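You operate a simulated robot arm through the tools that you are given. There is no shell and no other tool.

You are at the controls of a simulated robot arm. One attempt, no reset.

Task
Test the trial line's red stop button, then release it and switch off.
Fine: main switch on, Start, push the stop in, press Start once more and see the belt refuse; pull the stop out, main switch off; dial, Product, Reset and the cards stay.

It is judged by the outcome, as a careful person would: the job done as asked, and still so three seconds after it is handed in. It fails if anything else is knocked over, pushed out of place, dropped, spilled or broken.

Robot
A 7-joint arm with a two-finger parallel gripper, hanging from a carriage that runs on a rail from [-937, 11] to [1342, -15] (x, y) and turns from -344 to 344 degrees about z. Base frame: it is fixed where the carriage stands at the start and does not move with it; the origin is on the floor, on the carriage's upright axis, x ahead of it, y to its left, z up; the surface under the hand at the start is at about z = 760. Units: mm, degrees, N and s.
With the tool pointing down near the work surface it reaches from about 120 to 660 mm from the robot's upright axis, wherever it stands. Its first joint turns from -166.0 to 166.0 degrees. Places, roughly: blue reset button on the trial line [1900, 300, 800]; green start button on the trial line [1900, 400, 800]; grey product button on the trial line [1900, 200, 800]; red main switch of the trial line detector [2000, 0, 500]; red stop button of the trial line detector [2000, -300, 800]; red test card [2000, 250, 1000]; small display on the trial line [1900, 400, 700]; speed dial on the trial line [1900, 200, 700]; trial line belt [2300, 400, 800]; yellow test card [2250, 250, 1000]. Payload 3.91 kg.
The tool frame sits at the grasp point between the pads (the TCP): z along the fingers, y along the line on which they close. The tips reach 30 mm beyond it. Largest opening 110 mm; finger width 20, thickness 10; the body of the gripper, 48 by 112 mm, starts 55 mm behind the TCP.
Orientation is told as [roll, pitch, yaw] about the base's x, y, z axes, in that order, counted from this pose: with the fingers straight down and closing along the base's y, the tool's x points along the base's -x, its y along +y and its z along -z.

Tools
- The arm moves only by the tool move_arm. Its argument "deltas" is text: rows parted by semicolons, each of 7 numbers parted by spaces: the shift along the base's x, y, z in mm, then the turn, a rotation vector about the base's x, y, z in rad, then the gripper command, from -1 (fully open) to 1 (shut), values between in proportion. In form: tx ty tz wx wy wz fingers; .... A call has 1 to 20 rows; each row is the pose to reach, as a shift and turn from the pose commanded when the call began. Rows are played at 5 a second. More than 50 mm and 8.6 degrees between two rows, or a gripper value outside its range, and nothing of the call is played. A pose out of reach is approached as far as the arm can. The call stops where the force on the tool passes 40 N (or 10 N more than at its start, if that is more) or the arm is blocked; 0.2 s more then pass. Each finger travels about 108 mm/s and halts on what it meets, pressing with about 35 N; the grip force reading is that of the motor and also rises with nothing between the fingers. The clock runs only during rows and for 0.2 s after the last one: add rows that repeat a pose to give the fingers time. The reply holds the time, the measured pose of the TCP, the force on the tool along the base axes, the opening and the grip force, in the units named above and with some noise, with the torque about the TCP (base axes, N m) and any sound that the robot's microphone picked up.
- Cameras (640 x 400 px; columns grow to the right, rows downward): "scene" is now at [296.4, 10.8, 1517.7]; the picture's right is [0.07, -1.00, 0.00], its down [-0.73, -0.05, -0.69] and it looks along [0.68, 0.05, -0.73] (base axes); focal length 268 px, centre (320, 200). "wrist" rides on the gripper at [72, 17, -103] in the tool frame; the picture's right is [-0.23, 0.97, 0.00], its down [-0.76, -0.18, -0.62] and it looks along [-0.61, -0.14, 0.78] (tool axes); focal length 222 px, centre (320, 200). There is no depth. A picture from a camera that has moved, and an enlarged one, comes with that camera's place and axes in the base frame and with its lens. The place of the scene camera against the robot may be out by one fixed shift of up to 25 mm in any direction.
- snapshot(camera): a new picture of that camera. It takes no simulated time.
- move_column(by): slides the trunk up (or, below 0, down) by that many mm; the arm and the scene camera ride with it, the base frame stays. It gives what a move gives, with no picture.
- base_move(legs): drives the robot by 1 to 6 legs, each [ahead, left, turn to the left] in mm, mm and degrees, along the robot's own axes; the way and the turn of a leg run together, so that a leg with both is an arc; at most 1500 mm and 180 degrees a leg. The arm and the cameras ride along, it lands a little off, and it stops where it bumps. It keeps to its track: a leg is cut to what the track allows. It gives what a move gives.
- turn_head(pan, tilt): turns the head with the scene camera to pan (to the left, within 155 degrees either way) and tilt (down, from -29 to 69), counted from straight ahead of the robot. It gives what a move gives.
- close_up(camera, box): a new picture of the part [left, top, right, bottom] of that camera's present view, enlarged. It takes no simulated time.
- hand_in(): hands the job in; it is judged then, once.

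Places have to be worked out from the pictures, the camera data and where the tool is seen. Open the gripper and draw the arm clear of the work before you hand the job in, unless the task says otherwise.

The tools are called after "Request:" by a JSON object that holds its "method" and its "body". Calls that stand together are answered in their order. move_arm: Moves the arm, as the interface text tells. Its arguments: {"type":"object","properties":{"deltas":{"type":"string"}},"required":["deltas"]} The other tools are called the same way: move_column (by) moves the trunk up or down; base_move (legs) drives the base; turn_head (pan, tilt) turns the head that bears the scene camera; snapshot (camera) takes a picture; close_up (camera, box) takes an enlarged picture of a part of a camera's view; hand_in () hands the job in.

At the start:

```text
t: 0.0
eef_pos: [470.4, -34.1, 840.2]
orientation: [0.0, 0.0, -0.1]
ft_force: [-1.0, -0.2, -0.6]
torque: [0.0, 0.04, 0.0]
gripper_width: 110.2
finger_force: 0.0
trunk travel left (down, up): [-192.0, 388.0]
robot x, y, heading: [2.7, -1.7, 0.0]
head pan, tilt (commanded): [4.2, 46.7]
```

scene: 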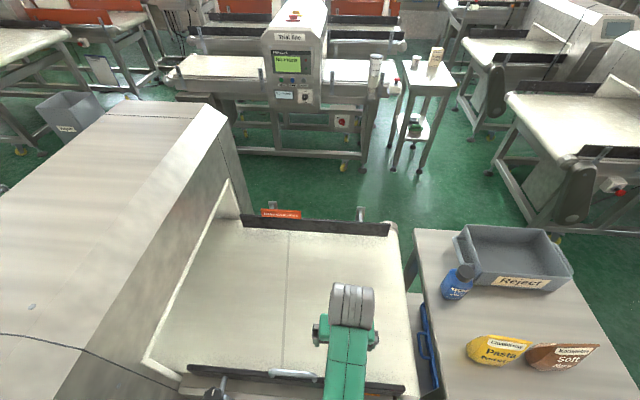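
wrist: 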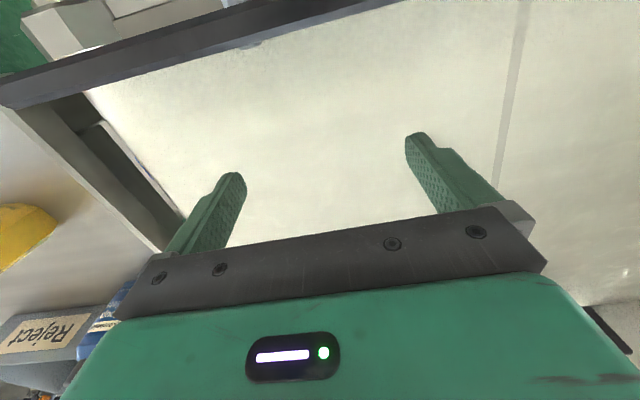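

The trial line stands ahead, with its label, screen and the red switches visible. I'll look closer before moving.

Request:
{"method": "close_up", "body": {"camera": "scene", "box": [160, 0, 420, 180]}}

Request:
{"method": "close_up", "body": {"camera": "scene", "box": [250, 40, 340, 110]}}

```text
2.22 times, centred on (290, 90) of scene
camera zoom: at [296.4, 10.8, 1517.7], right [0.07, -1.0, 0.0], down [-0.73, -0.05, -0.69], along [0.68, 0.05, -0.73], focal length 596 px, centre (387, 444)
```

zoom: 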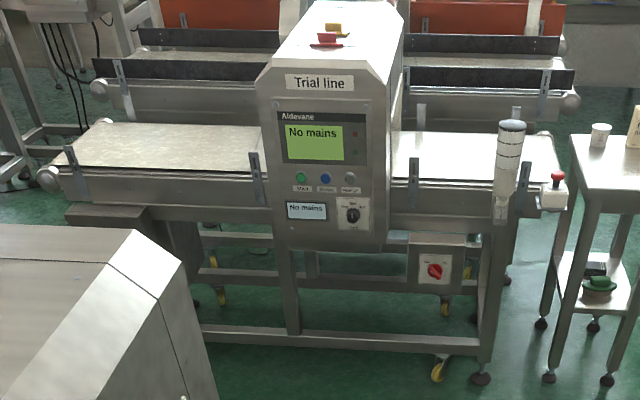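

```text
5.71 times, centred on (295, 75) of scene
camera zoom: at [296.4, 10.8, 1517.7], right [0.07, -1.0, 0.0], down [-0.73, -0.05, -0.69], along [0.68, 0.05, -0.73], focal length 1532 px, centre (463, 914)
```

zoom: 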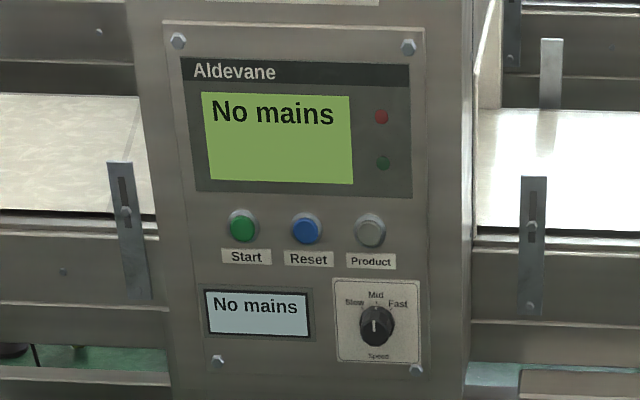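

The panel reads "No mains"; Start, Reset and Product sit in a row, with the main switch low to the right and the stop on the far right end. I'll raise the trunk to clear the near line and drive along the rail towards it.

Request:
{"method": "move_column", "body": {"by": 250}}

```text
t: 2.6
eef_pos: [469.9, -34.1, 1089.9]
orientation: [0.0, -0.1, 0.0]
ft_force: [0.8, 0.3, 0.3]
torque: [0.0, -0.02, 0.02]
gripper_width: 110.1
finger_force: 0.2
trunk travel left (down, up): [-442.0, 138.0]
robot x, y, heading: [2.6, -0.8, -0.0]
head pan, tilt (commanded): [4.2, 46.7]
```

Trunk is up, TCP at z = 1090. Now I drive ahead 800 mm along the rail.

Request:
{"method": "base_move", "body": {"legs": [[800, 0, 0]]}}

Request:
{"method": "turn_head", "body": {"pan": 0, "tilt": 40}}

Request:
{"method": "snapshot", "body": {"camera": "scene"}}

```text
t: 6.8
eef_pos: [1263.0, -45.9, 1090.5]
orientation: [0.0, 0.0, -0.3]
ft_force: [-0.2, 0.6, -0.1]
torque: [0.02, 0.0, 0.03]
gripper_width: 110.3
finger_force: 0.0
trunk travel left (down, up): [-442.0, 138.0]
robot x, y, heading: [797.6, -8.4, -0.2]
head pan, tilt (commanded): [4.2, 46.7]
```

```text
t: 7.5
eef_pos: [1263.0, -46.1, 1090.3]
orientation: [0.0, 0.0, -0.4]
ft_force: [0.1, 1.0, -0.2]
torque: [0.0, -0.03, 0.02]
gripper_width: 110.1
finger_force: 0.0
trunk travel left (down, up): [-442.0, 138.0]
robot x, y, heading: [790.9, -5.2, -0.5]
head pan, tilt (commanded): [0.0, 40.0]
```

```text
taken
camera scene: at [1096.0, -5.6, 1777.3], right [-0.01, -1.0, 0.0], down [-0.64, 0.0, -0.77], along [0.77, 0.0, -0.64], focal length 268 px, centre (320, 200)
```

scene: 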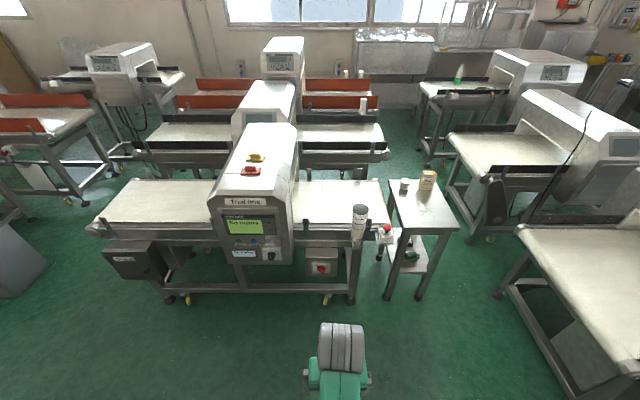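

I have a clear view of the whole trial line now. I'll enlarge the panel, the main switch and the stop button.

Request:
{"method": "close_up", "body": {"camera": "scene", "box": [200, 190, 300, 270]}}

Request:
{"method": "close_up", "body": {"camera": "scene", "box": [290, 190, 410, 310]}}

Request:
{"method": "close_up", "body": {"camera": "scene", "box": [340, 195, 440, 265]}}

```text
5.00 times, centred on (250, 230) of scene
camera zoom: at [1096.0, -5.6, 1777.3], right [-0.01, -1.0, 0.0], down [-0.64, 0.0, -0.77], along [0.77, 0.0, -0.64], focal length 1341 px, centre (670, 50)
```

zoom: 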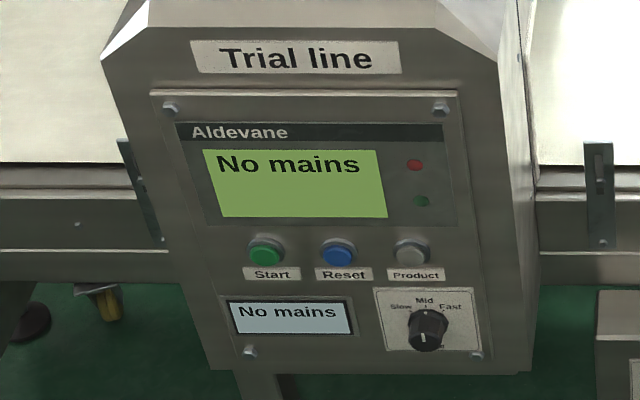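

```text
3.33 times, centred on (350, 250) of scene
camera zoom: at [1096.0, -5.6, 1777.3], right [-0.01, -1.0, 0.0], down [-0.64, 0.0, -0.77], along [0.77, 0.0, -0.64], focal length 894 px, centre (220, 33)
```

zoom: 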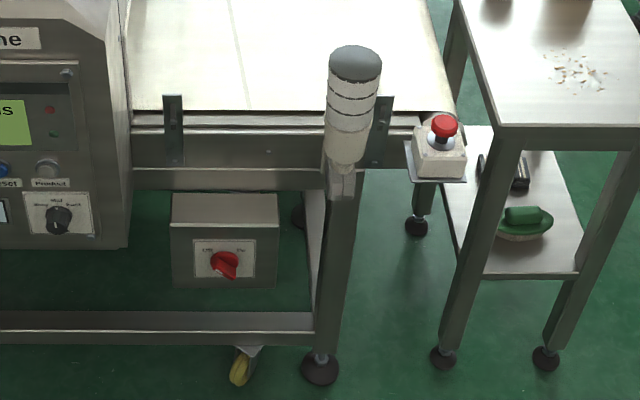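

```text
5.71 times, centred on (390, 230) of scene
camera zoom: at [1096.0, -5.6, 1777.3], right [-0.01, -1.0, 0.0], down [-0.64, 0.0, -0.77], along [0.77, 0.0, -0.64], focal length 1532 px, centre (-80, 29)
```

zoom: 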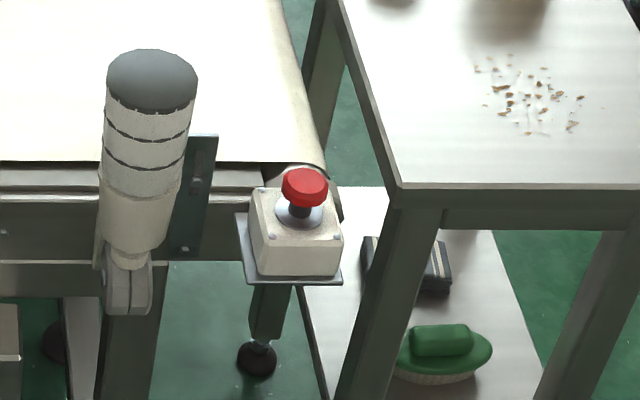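

Triangulating the two views gives roughly: Start [1952, 374, 820], main switch [2009, -16, 510] and stop top [2045, -350, 800], each within about 25 mm. I drive to near the end of the rail, where the hand stops about 140 mm short of the panel.

Request:
{"method": "base_move", "body": {"legs": [[480, 0, 0]]}}

Request:
{"method": "turn_head", "body": {"pan": 0, "tilt": 60}}

Request:
{"method": "snapshot", "body": {"camera": "scene"}}

Request:
{"method": "snapshot", "body": {"camera": "wrist"}}

```text
t: 10.4
eef_pos: [1742.9, -50.8, 1089.9]
orientation: [-0.1, -0.1, -0.1]
ft_force: [-0.5, 0.3, 1.0]
torque: [0.01, -0.01, 0.0]
gripper_width: 109.9
finger_force: 0.0
trunk travel left (down, up): [-442.0, 138.0]
robot x, y, heading: [1277.7, -14.8, -0.1]
head pan, tilt (commanded): [0.0, 40.0]
```

```text
t: 11.2
eef_pos: [1743.9, -51.3, 1089.8]
orientation: [0.0, 0.0, -0.1]
ft_force: [1.1, 1.1, -0.6]
torque: [0.0, -0.02, 0.01]
gripper_width: 109.9
finger_force: 0.0
trunk travel left (down, up): [-442.0, 138.0]
robot x, y, heading: [1273.2, -15.9, -0.2]
head pan, tilt (commanded): [0.0, 60.0]
```

```text
taken
camera scene: at [1558.1, -10.6, 1750.6], right [0.0, -1.0, 0.0], down [-0.87, 0.0, -0.5], along [0.5, 0.0, -0.87], focal length 268 px, centre (320, 200)
```

scene: 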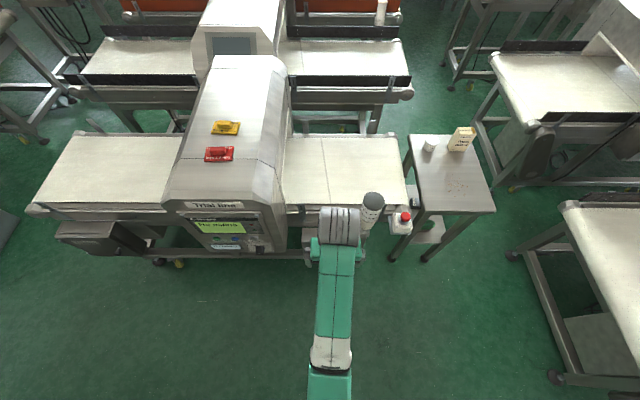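

```text
taken
camera wrist: at [1672.4, -32.4, 1193.8], right [0.23, 0.97, 0.0], down [0.76, -0.18, 0.62], along [0.61, -0.14, -0.78], focal length 222 px, centre (320, 200)
```

wrist: 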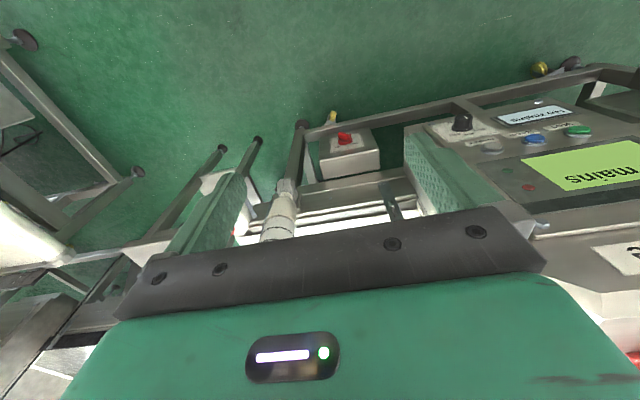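

The carriage is near x = 1275 and the hand still has room, so I go the last bit to the rail's end. Then I lower the trunk towards the main switch's height, clear of the hood at x ≈ 1930.

Request:
{"method": "base_move", "body": {"legs": [[65, 0, 0]]}}

Request:
{"method": "move_column", "body": {"by": -250}}

Request:
{"method": "snapshot", "body": {"camera": "wrist"}}

Request:
{"method": "snapshot", "body": {"camera": "scene"}}

```text
t: 12.2
eef_pos: [1807.9, -51.2, 1089.6]
orientation: [0.0, 0.0, -0.2]
ft_force: [0.5, -0.8, -0.4]
torque: [-0.02, 0.02, 0.01]
gripper_width: 110.1
finger_force: 0.0
trunk travel left (down, up): [-442.0, 138.0]
robot x, y, heading: [1338.0, -14.2, -0.1]
head pan, tilt (commanded): [0.0, 60.0]
```

```text
t: 14.8
eef_pos: [1807.6, -50.9, 839.7]
orientation: [0.0, 0.0, -0.2]
ft_force: [-0.2, 0.5, -1.1]
torque: [0.0, 0.03, 0.03]
gripper_width: 109.9
finger_force: 0.1
trunk travel left (down, up): [-192.0, 388.0]
robot x, y, heading: [1336.3, -16.0, -0.4]
head pan, tilt (commanded): [0.0, 60.0]
```

```text
taken
camera wrist: at [1737.1, -33.1, 943.8], right [0.23, 0.97, 0.0], down [0.76, -0.18, 0.62], along [0.61, -0.14, -0.78], focal length 222 px, centre (320, 200)
```

wrist: 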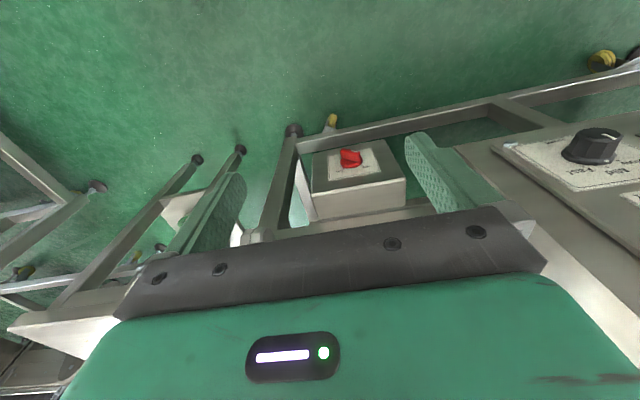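

```text
taken
camera scene: at [1622.7, -11.3, 1500.6], right [0.0, -1.0, 0.0], down [-0.87, 0.0, -0.5], along [0.5, 0.0, -0.87], focal length 268 px, centre (320, 200)
```

scene: 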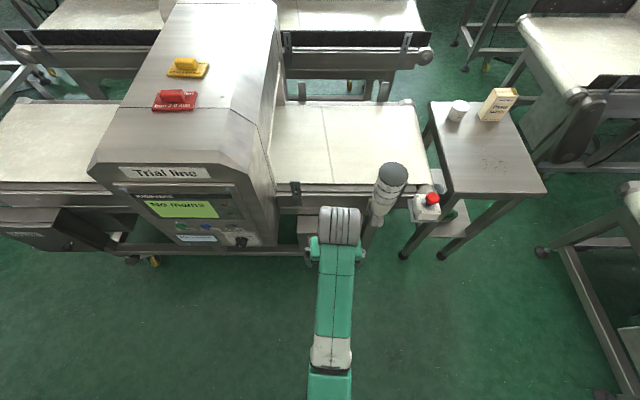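

The wrist camera puts the main switch near [1972, -20, 520]. I'll tilt the tool to point along +x, away from the panel, and check how the arm copes.

Request:
{"method": "move_arm", "body": {"deltas": "0 0 0 0 -0.1428 0 -1; 0 0 0 0 -0.2856 0 -1; 0 0 0 0 -0.4284 0 -1; 0 0 0 0 -0.5712 0 -1; 0 0 0 0 -0.714 0 -1; 0 0 0 0 -0.8568 0 -1; 0 0 0 0 -0.9996 0 -1; 0 0 0 0 -1.1424 0 -1; 0 0 0 0 -1.2852 0 -1; 0 0 0 0 -1.428 0 -1; 0 0 0 0 -1.5708 0 -1; 0 0 0 0 -1.5708 0 -1"}}

Request:
{"method": "snapshot", "body": {"camera": "wrist"}}

Request:
{"method": "snapshot", "body": {"camera": "scene"}}

```text
t: 17.4
eef_pos: [1807.9, -51.7, 839.1]
orientation: [101.0, -89.8, -101.1]
ft_force: [1.2, 0.4, 0.0]
torque: [-0.02, -0.01, 0.01]
gripper_width: 110.1
finger_force: 0.0
trunk travel left (down, up): [-192.0, 388.0]
robot x, y, heading: [1338.2, -12.2, -0.2]
head pan, tilt (commanded): [0.0, 60.0]
```

```text
taken
camera wrist: at [1706.1, -33.6, 767.9], right [0.0, 0.97, 0.23], down [-0.62, -0.18, 0.76], along [0.78, -0.14, 0.61], focal length 222 px, centre (320, 200)
```

wrist: 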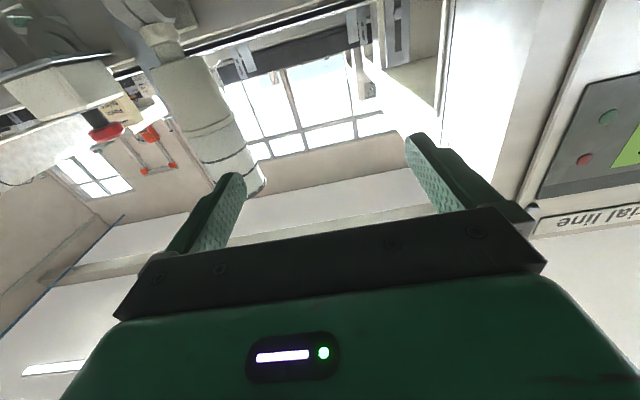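

```text
taken
camera scene: at [1622.7, -11.4, 1500.6], right [0.0, -1.0, 0.0], down [-0.87, 0.0, -0.5], along [0.5, 0.0, -0.87], focal length 268 px, centre (320, 200)
```

scene: 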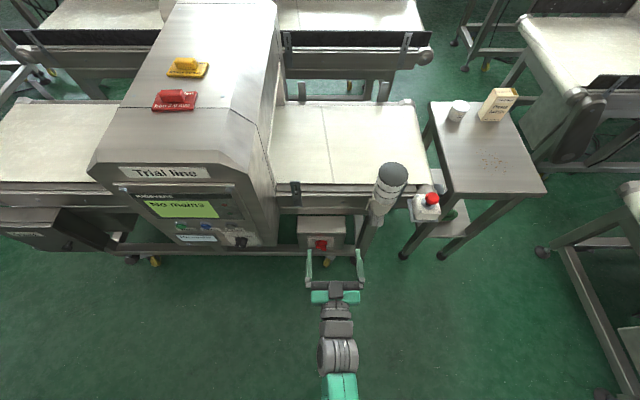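

The tool points along +x fine. I'll zoom the scene camera on the fingertips and on the main switch to calibrate the camera and read the switch's labels.

Request:
{"method": "close_up", "body": {"camera": "scene", "box": [285, 205, 375, 265]}}

Request:
{"method": "close_up", "body": {"camera": "scene", "box": [360, 150, 460, 230]}}

Request:
{"method": "close_up", "body": {"camera": "scene", "box": [100, 160, 290, 280]}}

```text
6.67 times, centred on (330, 235) of scene
camera zoom: at [1622.7, -11.4, 1500.6], right [0.0, -1.0, 0.0], down [-0.87, 0.0, -0.5], along [0.5, 0.0, -0.87], focal length 1788 px, centre (253, -33)
```

zoom: 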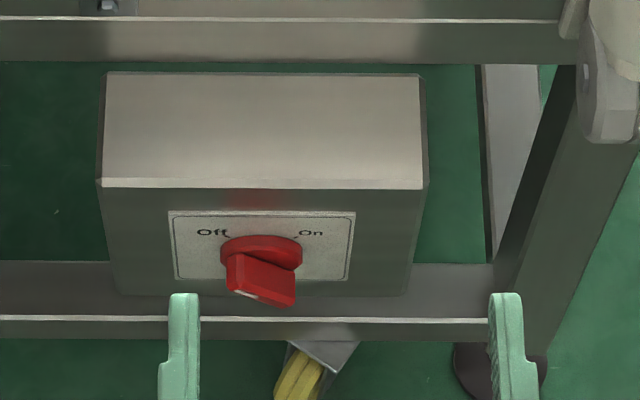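

```text
5.00 times, centred on (410, 190) of scene
camera zoom: at [1622.7, -11.4, 1500.6], right [0.0, -1.0, 0.0], down [-0.87, 0.0, -0.5], along [0.5, 0.0, -0.87], focal length 1341 px, centre (-130, 250)
```

zoom: 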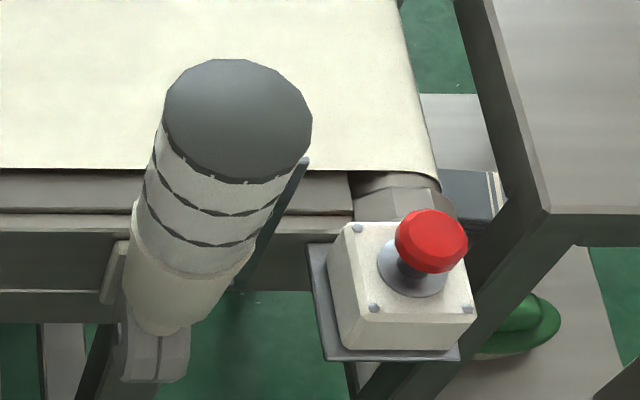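

```text
3.33 times, centred on (195, 220) of scene
camera zoom: at [1622.7, -11.4, 1500.6], right [0.0, -1.0, 0.0], down [-0.87, 0.0, -0.5], along [0.5, 0.0, -0.87], focal length 894 px, centre (737, 133)
```

zoom: 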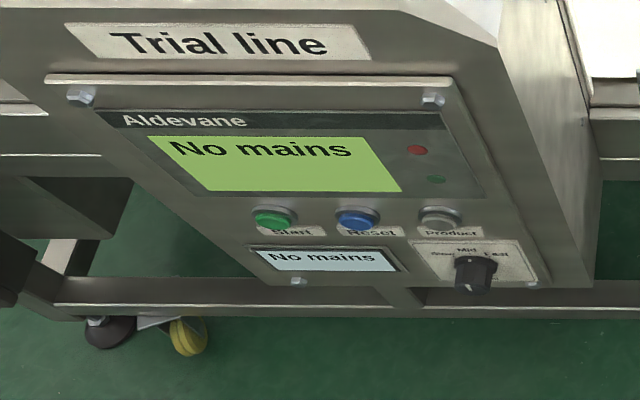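

The switch shows "Off" at upper left and "On" at upper right, with the bar lying up-left to down-right. So On is a 90° clockwise turn seen from the front, about +x. I lower the trunk to get near it.

Request:
{"method": "move_column", "body": {"by": -190}}

Request:
{"method": "move_arm", "body": {"deltas": "-30 0 -20 0 0.12 0 -1; -60 10 -40 0 0.24 0 -1; -80 20 -60 0 0.36 0 -1; -80 30 -60 0 0.48 0 -1; -80 30 -60 0 0.6 0 -1; -80 30 -60 0 0.66 0 -1; -80 30 -60 0 0.66 0 -1"}}

Request:
{"method": "snapshot", "body": {"camera": "wrist"}}

```text
t: 19.5
eef_pos: [1809.3, -50.7, 650.0]
orientation: [84.4, -89.8, -84.4]
ft_force: [0.1, 0.0, 0.5]
torque: [-0.01, 0.04, 0.01]
gripper_width: 110.0
finger_force: 0.1
trunk travel left (down, up): [-2.0, 578.0]
robot x, y, heading: [1339.9, -12.5, -0.3]
head pan, tilt (commanded): [0.0, 60.0]
```

```text
t: 21.1
eef_pos: [1728.7, -22.4, 590.7]
orientation: [0.3, -52.1, -0.3]
ft_force: [0.0, 0.1, -0.2]
torque: [-0.02, 0.02, -0.01]
gripper_width: 110.1
finger_force: 0.0
trunk travel left (down, up): [-2.0, 578.0]
robot x, y, heading: [1338.9, -15.6, -0.3]
head pan, tilt (commanded): [0.0, 60.0]
```

```text
taken
camera wrist: at [1603.3, -3.2, 596.8], right [0.14, 0.97, 0.18], down [-0.02, -0.18, 0.98], along [0.99, -0.14, 0.0], focal length 222 px, centre (320, 200)
```

wrist: 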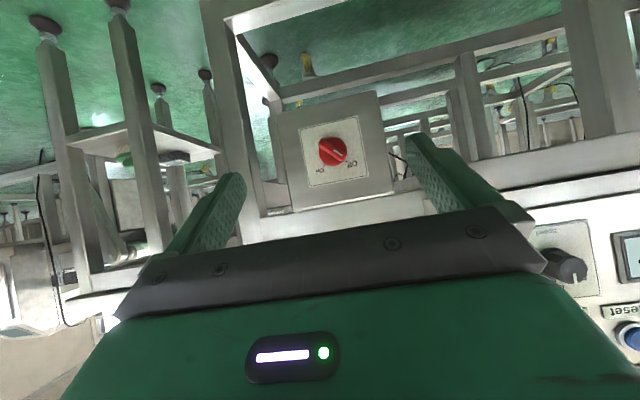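

The switch is seen head-on by the wrist camera now. I enlarge it to measure its centre and angle.

Request:
{"method": "close_up", "body": {"camera": "wrist", "box": [270, 90, 400, 215]}}

Request:
{"method": "close_up", "body": {"camera": "wrist", "box": [500, 180, 640, 370]}}

```text
3.20 times, centred on (335, 152) of wrist
camera zoom: at [1603.3, -3.2, 596.8], right [0.14, 0.97, 0.18], down [-0.02, -0.18, 0.98], along [0.99, -0.14, 0.0], focal length 711 px, centre (272, 352)
```

zoom: 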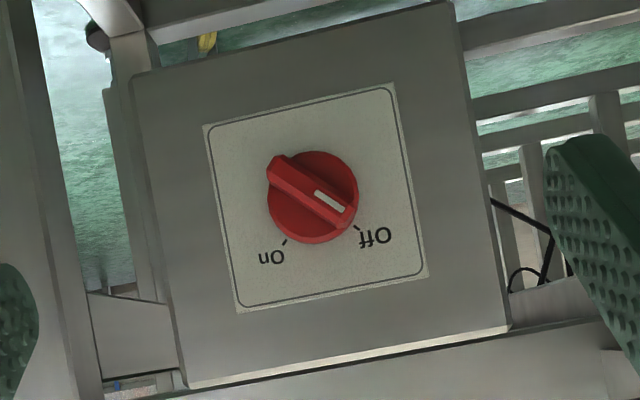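

```text
2.11 times, centred on (570, 275) of wrist
camera zoom: at [1603.3, -3.2, 596.8], right [0.14, 0.97, 0.18], down [-0.02, -0.18, 0.98], along [0.99, -0.14, 0.0], focal length 468 px, centre (-206, 42)
```

zoom: 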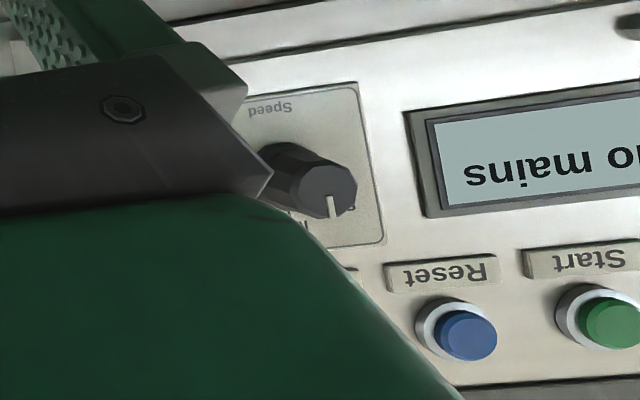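

Switch centre works out at about [1970, -20.5, 523], with the bar about 45° and pointing at Off. I'll level the tool at that height, tips about 80 mm short of the switch.

Request:
{"method": "move_arm", "body": {"deltas": "20 0 -10 0 -0.12 0 -1; 45 1 -25 0 -0.24 0 -1; 70 2 -40 0 -0.36 0 -1; 100 2 -55 0 -0.48 0 -1; 120 2 -68 0 -0.58 0 -1; 130 2 -68 0 -0.66 0 -1; 130 2 -68 0 -0.66 0 -1"}}

Request:
{"method": "snapshot", "body": {"camera": "wrist"}}

Request:
{"method": "snapshot", "body": {"camera": "scene"}}

```text
t: 22.7
eef_pos: [1858.2, -19.0, 522.5]
orientation: [96.4, -89.9, -96.4]
ft_force: [0.6, -0.4, 0.6]
torque: [0.01, 0.0, -0.03]
gripper_width: 109.7
finger_force: 0.0
trunk travel left (down, up): [-2.0, 578.0]
robot x, y, heading: [1337.9, -14.4, -0.3]
head pan, tilt (commanded): [0.0, 60.0]
```

```text
taken
camera wrist: at [1755.9, -1.3, 449.6], right [0.0, 0.97, 0.23], down [-0.62, -0.18, 0.76], along [0.78, -0.14, 0.61], focal length 222 px, centre (320, 200)
```

wrist: 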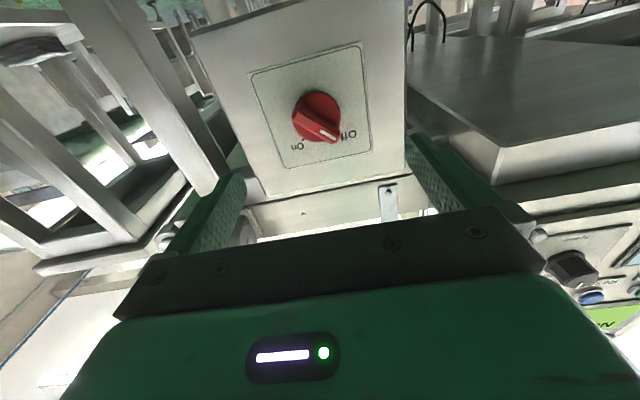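

```text
taken
camera scene: at [1622.5, -11.3, 1310.5], right [0.0, -1.0, 0.0], down [-0.87, 0.0, -0.5], along [0.5, 0.0, -0.87], focal length 268 px, centre (320, 200)
```

scene: 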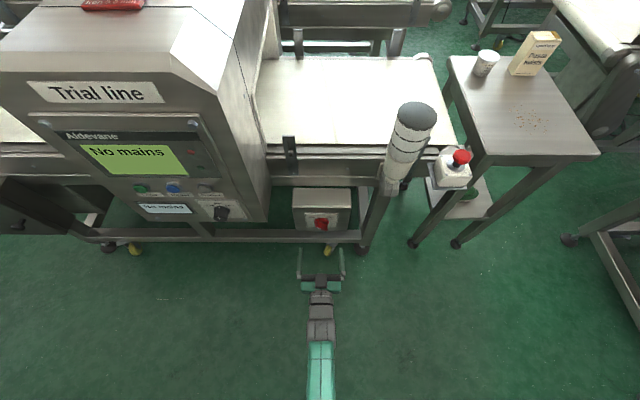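

Request:
{"method": "close_up", "body": {"camera": "wrist", "box": [240, 50, 400, 190]}}

Request:
{"method": "close_up", "body": {"camera": "scene", "box": [270, 180, 380, 300]}}

```text
2.86 times, centred on (320, 120) of wrist
camera zoom: at [1755.9, -1.3, 449.6], right [0.0, 0.97, 0.23], down [-0.62, -0.18, 0.76], along [0.78, -0.14, 0.61], focal length 635 px, centre (320, 429)
```

zoom: 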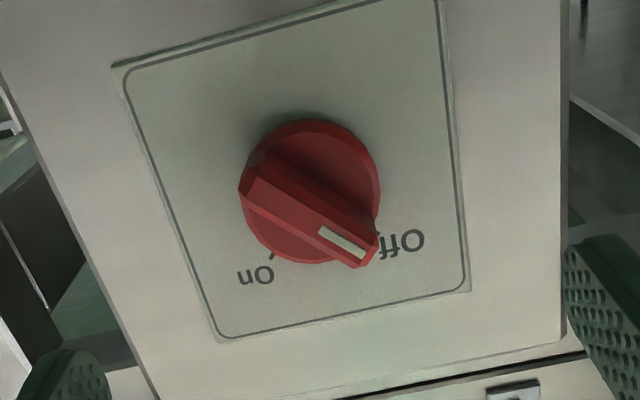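

```text
3.33 times, centred on (325, 240) of scene
camera zoom: at [1622.5, -11.3, 1310.5], right [0.0, -1.0, 0.0], down [-0.87, 0.0, -0.5], along [0.5, 0.0, -0.87], focal length 894 px, centre (303, 67)
```

zoom: 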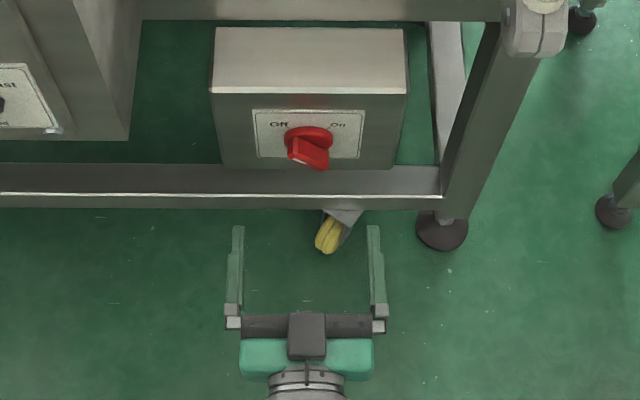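

From two wrist views the label plate lies at x ≈ 1984 with its centre at y = -20.9, z = 522, which agrees with the earlier estimate. I zoom tighter from the scene camera to judge how far the bar sticks out.

Request:
{"method": "close_up", "body": {"camera": "scene", "box": [295, 205, 345, 240]}}

Request:
{"method": "close_up", "body": {"camera": "wrist", "box": [285, 75, 355, 155]}}

```text
11.43 times, centred on (320, 222) of scene
camera zoom: at [1622.5, -11.3, 1310.5], right [0.0, -1.0, 0.0], down [-0.87, 0.0, -0.5], along [0.5, 0.0, -0.87], focal length 3065 px, centre (320, -57)
```

zoom: 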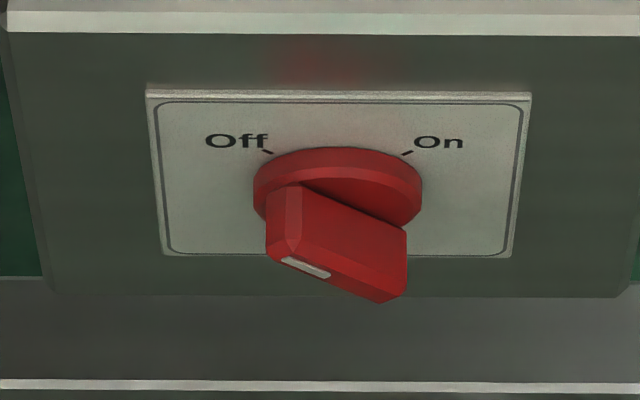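

```text
5.00 times, centred on (320, 115) of wrist
camera zoom: at [1755.9, -1.3, 449.6], right [0.0, 0.97, 0.23], down [-0.62, -0.18, 0.76], along [0.78, -0.14, 0.61], focal length 1111 px, centre (320, 625)
```

zoom: 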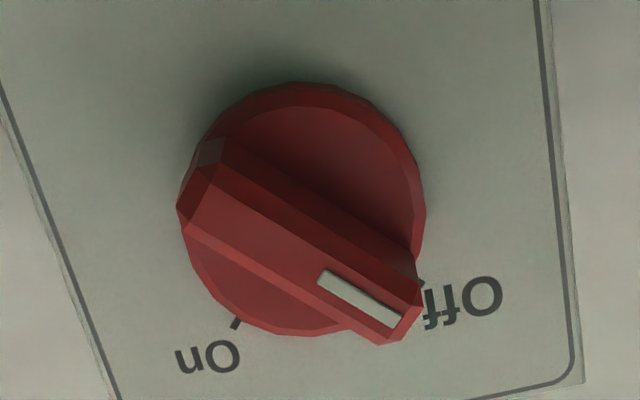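

The bar's front is at about x = 1952 and the disc's face at about 1975; the bar is roughly 14 mm thick. I roll the tool -45° about x so the fingers close across the bar, narrow the opening to about 45 mm, and centre on the axis.

Request:
{"method": "move_arm", "body": {"deltas": "0 -0.5 0 -0.131 0 0 -0.6; 0 -1 0 -0.262 0 0 -0.3; 0 -1.5 0 -0.393 0 0 0; 0 -1.9 -0.5 -0.524 0 0 0.18; 0 -1.9 -0.5 -0.655 0 0 0.18; 0 -1.9 -0.5 -0.785 0 0 0.18; 0 -1.9 -0.5 -0.785 0 0 0.18; 20 -1.9 -0.5 -0.785 0 0 0.18; 35 -1.9 -0.5 -0.785 0 0 0.18; 35 -1.9 -0.5 -0.785 0 0 0.18"}}

Request:
{"method": "snapshot", "body": {"camera": "wrist"}}

Request:
{"method": "close_up", "body": {"camera": "scene", "box": [280, 200, 360, 260]}}

```text
t: 24.9
eef_pos: [1894.3, -20.9, 522.3]
orientation: [-90.0, -45.2, 90.1]
ft_force: [-0.8, -0.6, 0.0]
torque: [0.01, 0.0, 0.06]
gripper_width: 45.3
finger_force: 0.1
trunk travel left (down, up): [-2.0, 578.0]
robot x, y, heading: [1339.7, -19.0, -0.3]
head pan, tilt (commanded): [0.0, 60.0]
```

```text
taken
camera wrist: at [1791.0, -59.3, 458.9], right [0.0, 0.85, -0.52], down [-0.62, 0.41, 0.67], along [0.78, 0.33, 0.53], focal length 222 px, centre (320, 200)
```

wrist: 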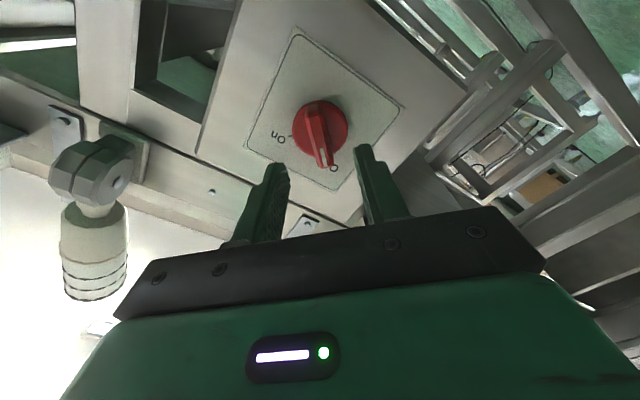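

```text
6.67 times, centred on (320, 230) of scene
camera zoom: at [1622.6, -11.4, 1310.5], right [0.0, -1.0, 0.0], down [-0.87, 0.0, -0.5], along [0.5, 0.0, -0.87], focal length 1788 px, centre (320, 0)
```

zoom: 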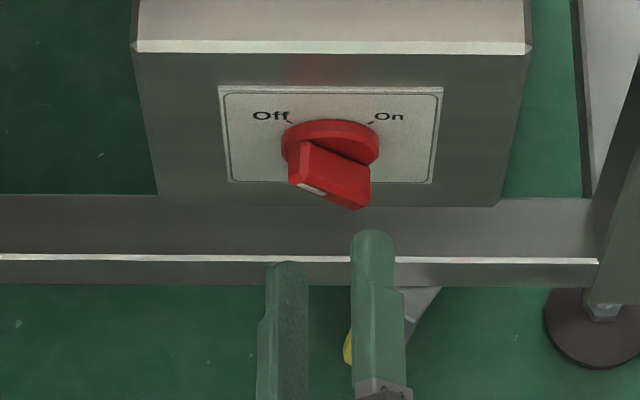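

The fingers straddle the bar's line well, with tips about 28 mm before its front. I advance 46 mm so the tips go beside the bar but stop short of the disc.

Request:
{"method": "move_arm", "body": {"deltas": "10 0 0 0 0 0 0.18; 20 0 0 0 0 0 0.18; 28 0 0 0 0 0 0.18; 34 0 0 0 0 0 0.18; 40 0 0 0 0 0 0.18; 45 0 0 0 0 0 0.18; 45 0 0 0 0 0 0.18"}}

Request:
{"method": "close_up", "body": {"camera": "wrist", "box": [220, 60, 440, 240]}}

Request:
{"method": "close_up", "body": {"camera": "scene", "box": [280, 200, 360, 260]}}

```text
t: 26.5
eef_pos: [1938.7, -21.4, 520.9]
orientation: [-90.0, -45.2, 90.0]
ft_force: [-0.5, -0.8, 0.0]
torque: [0.03, -0.01, 0.01]
gripper_width: 45.2
finger_force: 0.0
trunk travel left (down, up): [-2.0, 578.0]
robot x, y, heading: [1337.5, -14.2, -0.2]
head pan, tilt (commanded): [0.0, 60.0]
```

```text
2.22 times, centred on (330, 150) of wrist
camera zoom: at [1836.1, -59.3, 458.4], right [0.0, 0.85, -0.52], down [-0.62, 0.41, 0.67], along [0.78, 0.33, 0.53], focal length 494 px, centre (298, 311)
```

zoom: 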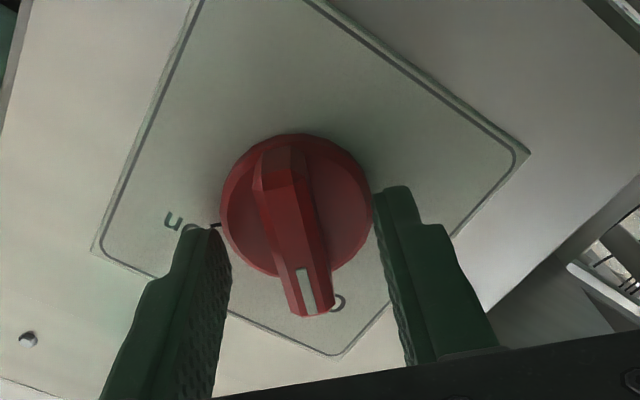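

```text
6.67 times, centred on (320, 230) of scene
camera zoom: at [1622.6, -11.3, 1310.5], right [0.0, -1.0, 0.0], down [-0.87, 0.0, -0.5], along [0.5, 0.0, -0.87], focal length 1788 px, centre (320, 0)
```

zoom: 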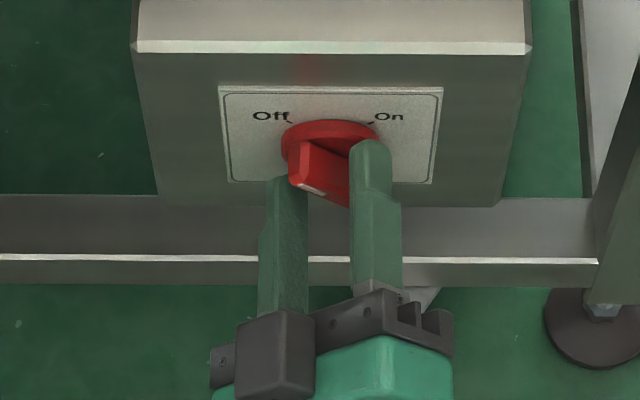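

The fingers sit either side of the bar, short of the disc. I close on it and read the forces.

Request:
{"method": "move_arm", "body": {"deltas": "0 0 0.5 0 0 0 0.5; 0 0 0.5 0 0 0 0.8; 0 0 0.5 0 0 0 1; 0 0 0.5 0 0 0 1"}}

Request:
{"method": "close_up", "body": {"camera": "wrist", "box": [220, 60, 440, 240]}}

```text
t: 27.5
eef_pos: [1938.8, -21.1, 521.5]
orientation: [-89.9, -45.1, 89.9]
ft_force: [2.0, 1.6, -6.3]
torque: [-0.01, -0.71, -0.34]
gripper_width: 13.9
finger_force: 44.5
trunk travel left (down, up): [-2.0, 578.0]
robot x, y, heading: [1337.7, -13.5, -0.0]
head pan, tilt (commanded): [0.0, 60.0]
```

```text
2.22 times, centred on (330, 150) of wrist
camera zoom: at [1836.1, -58.8, 458.6], right [0.0, 0.85, -0.52], down [-0.62, 0.41, 0.67], along [0.78, 0.33, 0.53], focal length 494 px, centre (298, 311)
```

zoom: 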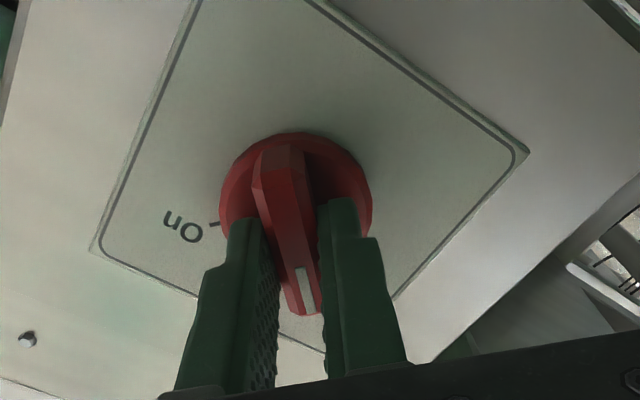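

The bar is held at 13.9 mm with only about 6 N on the tool, so I'm well centred. I turn it +90° about x to On.

Request:
{"method": "move_arm", "body": {"deltas": "0 0 0 0.112 0 0 1; 0 0 0 0.224 0 0 1; 0 0 0 0.337 0 0 1; 0 0 0 0.449 0 0 1; 0 0 0 0.561 0 0 1; 0 0 0 0.673 0 0 1; 0 0 0 0.785 0 0 1; 0 0 0 0.898 0 0 1; 0 0 0 1.01 0 0 1; 0 0 0 1.122 0 0 1; 0 0 0 1.234 0 0 1; 0 0 0 1.346 0 0 1; 0 0 0 1.459 0 0 1; 0 0 0 1.571 0 0 1; 0 0 0 1.571 0 0 1"}}

Request:
{"method": "snapshot", "body": {"camera": "scene"}}

Request:
{"method": "close_up", "body": {"camera": "scene", "box": [280, 190, 360, 250]}}

Request:
{"method": "close_up", "body": {"camera": "scene", "box": [30, 110, 250, 230]}}

```text
t: 30.7
eef_pos: [1939.2, -25.0, 521.5]
orientation: [89.9, -44.7, -89.8]
ft_force: [2.1, -6.3, -4.7]
torque: [-0.27, 0.03, -1.22]
gripper_width: 13.8
finger_force: 45.3
trunk travel left (down, up): [-2.0, 578.0]
robot x, y, heading: [1340.1, -14.5, -0.1]
head pan, tilt (commanded): [0.0, 60.0]
```

```text
taken
camera scene: at [1622.8, -12.5, 1310.6], right [0.0, -1.0, 0.0], down [-0.87, 0.0, -0.5], along [0.5, 0.0, -0.87], focal length 268 px, centre (320, 200)
```

scene: 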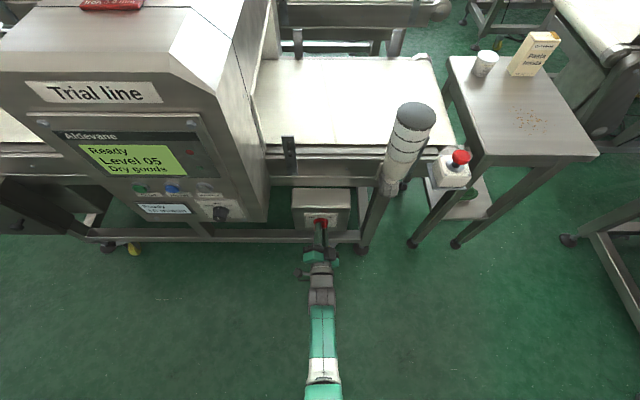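

```text
6.67 times, centred on (320, 220) of scene
camera zoom: at [1622.8, -12.5, 1310.6], right [0.0, -1.0, 0.0], down [-0.87, 0.0, -0.5], along [0.5, 0.0, -0.87], focal length 1788 px, centre (320, 67)
```

zoom: 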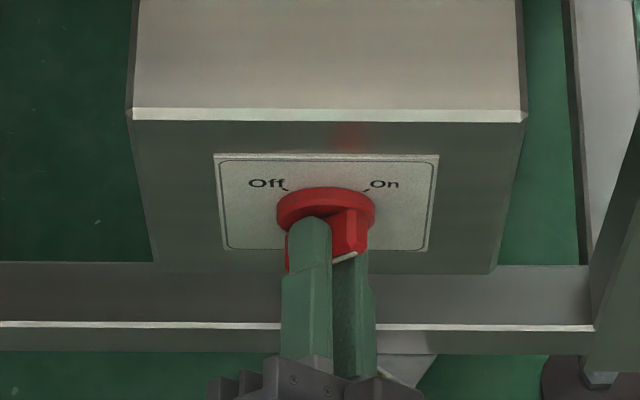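

```text
2.91 times, centred on (140, 170) of scene
camera zoom: at [1622.8, -12.5, 1310.6], right [0.0, -1.0, 0.0], down [-0.87, 0.0, -0.5], along [0.5, 0.0, -0.87], focal length 780 px, centre (844, 287)
```

zoom: 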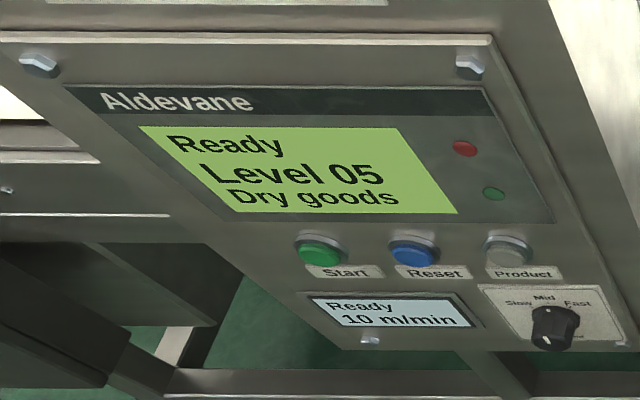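

The display now says "Ready, Level 05, Dry goods, 10 m/min" and the bar points at On. I open the fingers and back straight off.

Request:
{"method": "move_arm", "body": {"deltas": "0 0 0 0 0 0 0.6; 0 0 0 0 0 0 0.18; 0 0 0 0 0 0 0.18; -15 0 0 0 0 0 0.18; -40 0 0 0 0 0 0.18; -70 0 0 0 0 0 0.18; -100 0 0 0 0 0 0.18; -100 0 0 0 0 0 0.18"}}

Request:
{"method": "close_up", "body": {"camera": "scene", "box": [280, 190, 360, 250]}}

Request:
{"method": "close_up", "body": {"camera": "scene", "box": [70, 120, 250, 230]}}

```text
t: 32.5
eef_pos: [1839.8, -22.0, 522.6]
orientation: [90.1, -44.7, -90.0]
ft_force: [0.0, -0.2, 1.2]
torque: [0.0, -0.01, 0.01]
gripper_width: 44.9
finger_force: 0.0
trunk travel left (down, up): [-2.0, 578.0]
robot x, y, heading: [1339.4, -14.7, -0.2]
head pan, tilt (commanded): [0.0, 60.0]
```

```text
6.67 times, centred on (320, 220) of scene
camera zoom: at [1623.2, -11.4, 1310.7], right [0.0, -1.0, 0.0], down [-0.87, 0.0, -0.5], along [0.5, 0.0, -0.87], focal length 1788 px, centre (320, 67)
```

zoom: 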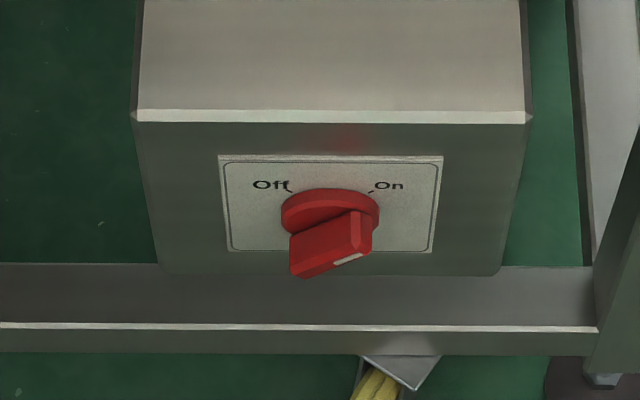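

```text
3.56 times, centred on (160, 175) of scene
camera zoom: at [1623.2, -11.4, 1310.7], right [0.0, -1.0, 0.0], down [-0.87, 0.0, -0.5], along [0.5, 0.0, -0.87], focal length 954 px, centre (889, 289)
```

zoom: 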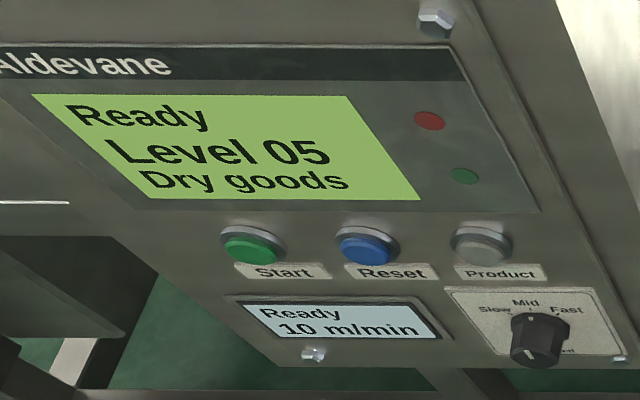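

The switch stays On. Next I retract, undo the roll and raise the trunk to bring the hand to the panel's height for Start.

Request:
{"method": "move_arm", "body": {"deltas": "-20 0 0 -0.131 0 0 0.3; -40 0 0 -0.262 0 0 0.5; -60 0 0 -0.393 0 0 0.7; -80 0 0 -0.524 0 0 1; -90 0 0 -0.655 0 0 1; -100 0 0 -0.786 0 0 1; -100 0 0 -0.786 0 0 1"}}

Request:
{"method": "move_column", "body": {"by": 260}}

Request:
{"method": "move_arm", "body": {"deltas": "0 40 0 0 0.11 0 1; 0 80 0 0 0.22 0 1; 0 120 0 0 0.33 0 1; 0 160 0 0 0.44 0 1; 0 200 0 0 0.55 0 1; 0 240 0 0 0.66 0 1; 0 280 0 0 0.66 0 1; 0 300 0 0 0.66 0 1; 0 300 0 0 0.66 0 1"}}

Request:
{"method": "snapshot", "body": {"camera": "wrist"}}

Request:
{"method": "snapshot", "body": {"camera": "scene"}}

```text
t: 34.1
eef_pos: [1738.8, -21.2, 523.1]
orientation: [96.1, -89.9, -96.0]
ft_force: [-0.3, 0.0, -0.3]
torque: [-0.03, -0.01, 0.0]
gripper_width: 0.0
finger_force: 34.9
trunk travel left (down, up): [-2.0, 578.0]
robot x, y, heading: [1338.5, -15.8, -0.0]
head pan, tilt (commanded): [0.0, 60.0]
```

```text
t: 36.7
eef_pos: [1740.3, -22.7, 781.7]
orientation: [84.7, -89.7, -84.6]
ft_force: [-0.1, 0.6, -0.3]
torque: [-0.01, 0.0, -0.04]
gripper_width: 0.2
finger_force: 35.2
trunk travel left (down, up): [-262.0, 318.0]
robot x, y, heading: [1338.4, -15.6, -0.1]
head pan, tilt (commanded): [0.0, 60.0]
```

```text
t: 38.7
eef_pos: [1739.5, 277.0, 781.4]
orientation: [0.3, -52.2, -0.3]
ft_force: [0.1, -0.3, 0.7]
torque: [0.01, 0.01, -0.01]
gripper_width: 0.0
finger_force: 35.6
trunk travel left (down, up): [-262.0, 318.0]
robot x, y, heading: [1341.6, -17.9, -0.4]
head pan, tilt (commanded): [0.0, 60.0]
```

```text
taken
camera wrist: at [1614.8, 296.4, 788.4], right [0.14, 0.97, 0.18], down [-0.03, -0.18, 0.98], along [0.99, -0.14, 0.0], focal length 222 px, centre (320, 200)
```

wrist: 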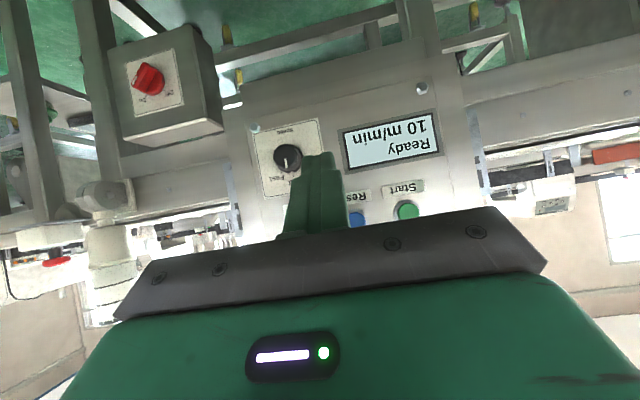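

```text
taken
camera scene: at [1622.7, -11.3, 1570.6], right [0.0, -1.0, 0.0], down [-0.87, 0.0, -0.5], along [0.5, 0.0, -0.87], focal length 268 px, centre (320, 200)
```

scene: 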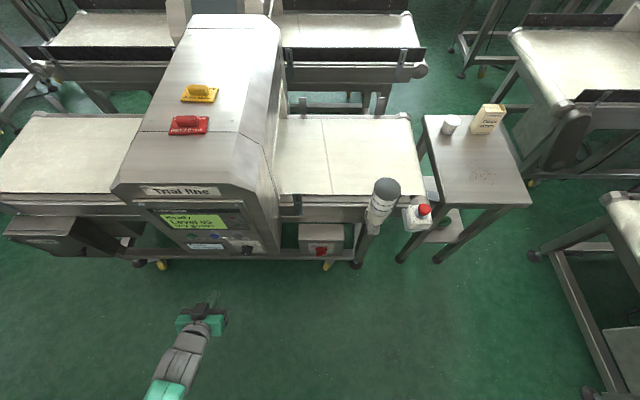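

The wrist camera sees the panel and the Start button; I zoom to measure it, then shift the hand for a second line of sight.

Request:
{"method": "close_up", "body": {"camera": "wrist", "box": [240, 100, 470, 240]}}

Request:
{"method": "move_arm", "body": {"deltas": "0 20 20 0 0 0 1; 0 50 40 0 0 0 1; 0 80 60 0 0 0 1; 0 95 80 0 0 0 1; 0 95 80 0 0 0 1"}}

Request:
{"method": "snapshot", "body": {"camera": "wrist"}}

Request:
{"method": "close_up", "body": {"camera": "wrist", "box": [240, 70, 470, 230]}}

```text
2.78 times, centred on (355, 170) of wrist
camera zoom: at [1614.8, 296.4, 788.4], right [0.14, 0.97, 0.18], down [-0.03, -0.18, 0.98], along [0.99, -0.14, 0.0], focal length 618 px, centre (223, 284)
```

zoom: 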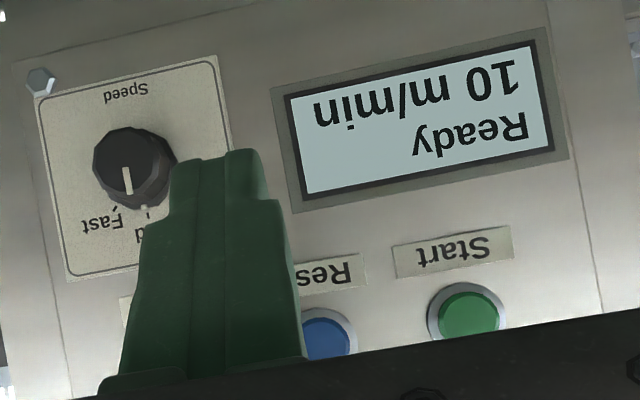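

```text
t: 39.9
eef_pos: [1738.3, 373.8, 862.3]
orientation: [0.2, -52.2, -0.3]
ft_force: [-0.1, -0.5, -0.4]
torque: [-0.01, 0.0, -0.02]
gripper_width: 0.0
finger_force: 35.0
out of reach, approached as far as the arm can: row 3
trunk travel left (down, up): [-262.0, 318.0]
robot x, y, heading: [1338.9, -16.3, -0.1]
head pan, tilt (commanded): [0.0, 60.0]
```

```text
taken
camera wrist: at [1613.7, 391.9, 869.0], right [0.14, 0.97, 0.18], down [-0.03, -0.18, 0.98], along [0.99, -0.14, 0.0], focal length 222 px, centre (320, 200)
```

wrist: 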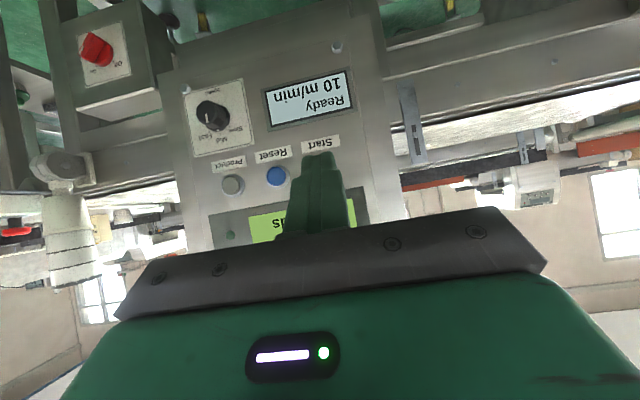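

```text
2.50 times, centred on (355, 150) of wrist
camera zoom: at [1613.7, 391.9, 869.0], right [0.14, 0.97, 0.18], down [-0.03, -0.18, 0.98], along [0.99, -0.14, 0.0], focal length 555 px, centre (232, 325)
```

zoom: 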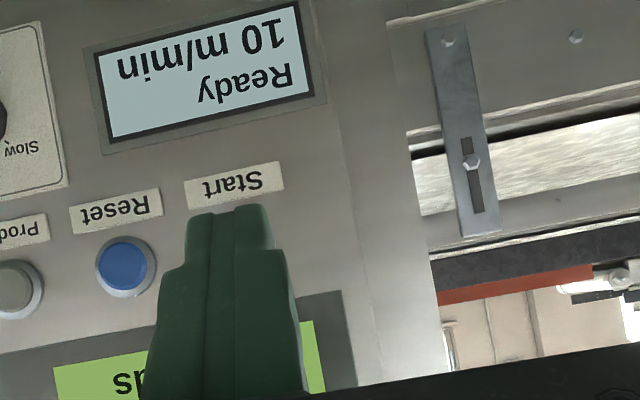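

Triangulation puts the panel face at x ≈ 1919 and the Start button at about y = 362.5, z = 825, with 64 mm between buttons. I level the closed fingers in front of Start, tips about 40 mm short.

Request:
{"method": "move_arm", "body": {"deltas": "15 -2 -6 0 -0.11 0 1; 30 -4 -12 0 -0.22 0 1; 45 -6 -18 0 -0.33 0 1; 60 -8 -24 0 -0.44 0 1; 80 -10 -32 0 -0.55 0 1; 100 -11.3 -37.3 0 -0.66 0 1; 100 -11.3 -37.3 0 -0.66 0 1"}}

Request:
{"method": "snapshot", "body": {"camera": "wrist"}}

Request:
{"method": "close_up", "body": {"camera": "scene", "box": [120, 180, 290, 290]}}

```text
t: 41.5
eef_pos: [1838.4, 361.3, 827.0]
orientation: [116.6, -89.7, -116.4]
ft_force: [0.4, 0.3, 0.1]
torque: [-0.01, 0.02, -0.01]
gripper_width: 0.0
finger_force: 34.9
trunk travel left (down, up): [-262.0, 318.0]
robot x, y, heading: [1336.1, -14.7, -0.3]
head pan, tilt (commanded): [0.0, 60.0]
```

```text
taken
camera wrist: at [1737.0, 380.3, 754.1], right [0.0, 0.97, 0.23], down [-0.62, -0.18, 0.76], along [0.78, -0.14, 0.61], focal length 222 px, centre (320, 200)
```

wrist: 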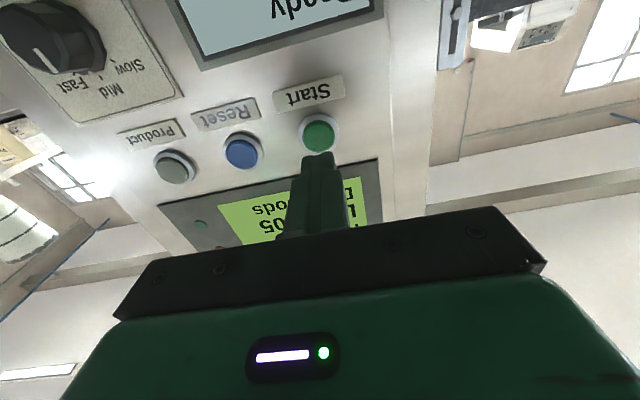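

```text
3.64 times, centred on (205, 235) of scene
camera zoom: at [1622.7, -11.3, 1570.6], right [0.0, -1.0, 0.0], down [-0.87, 0.0, -0.5], along [0.5, 0.0, -0.87], focal length 975 px, centre (738, 73)
```

zoom: 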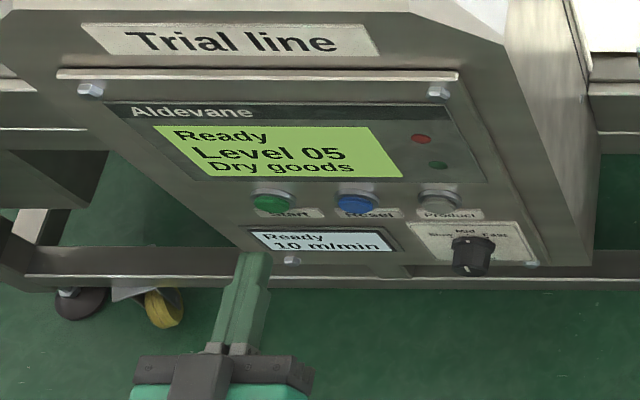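

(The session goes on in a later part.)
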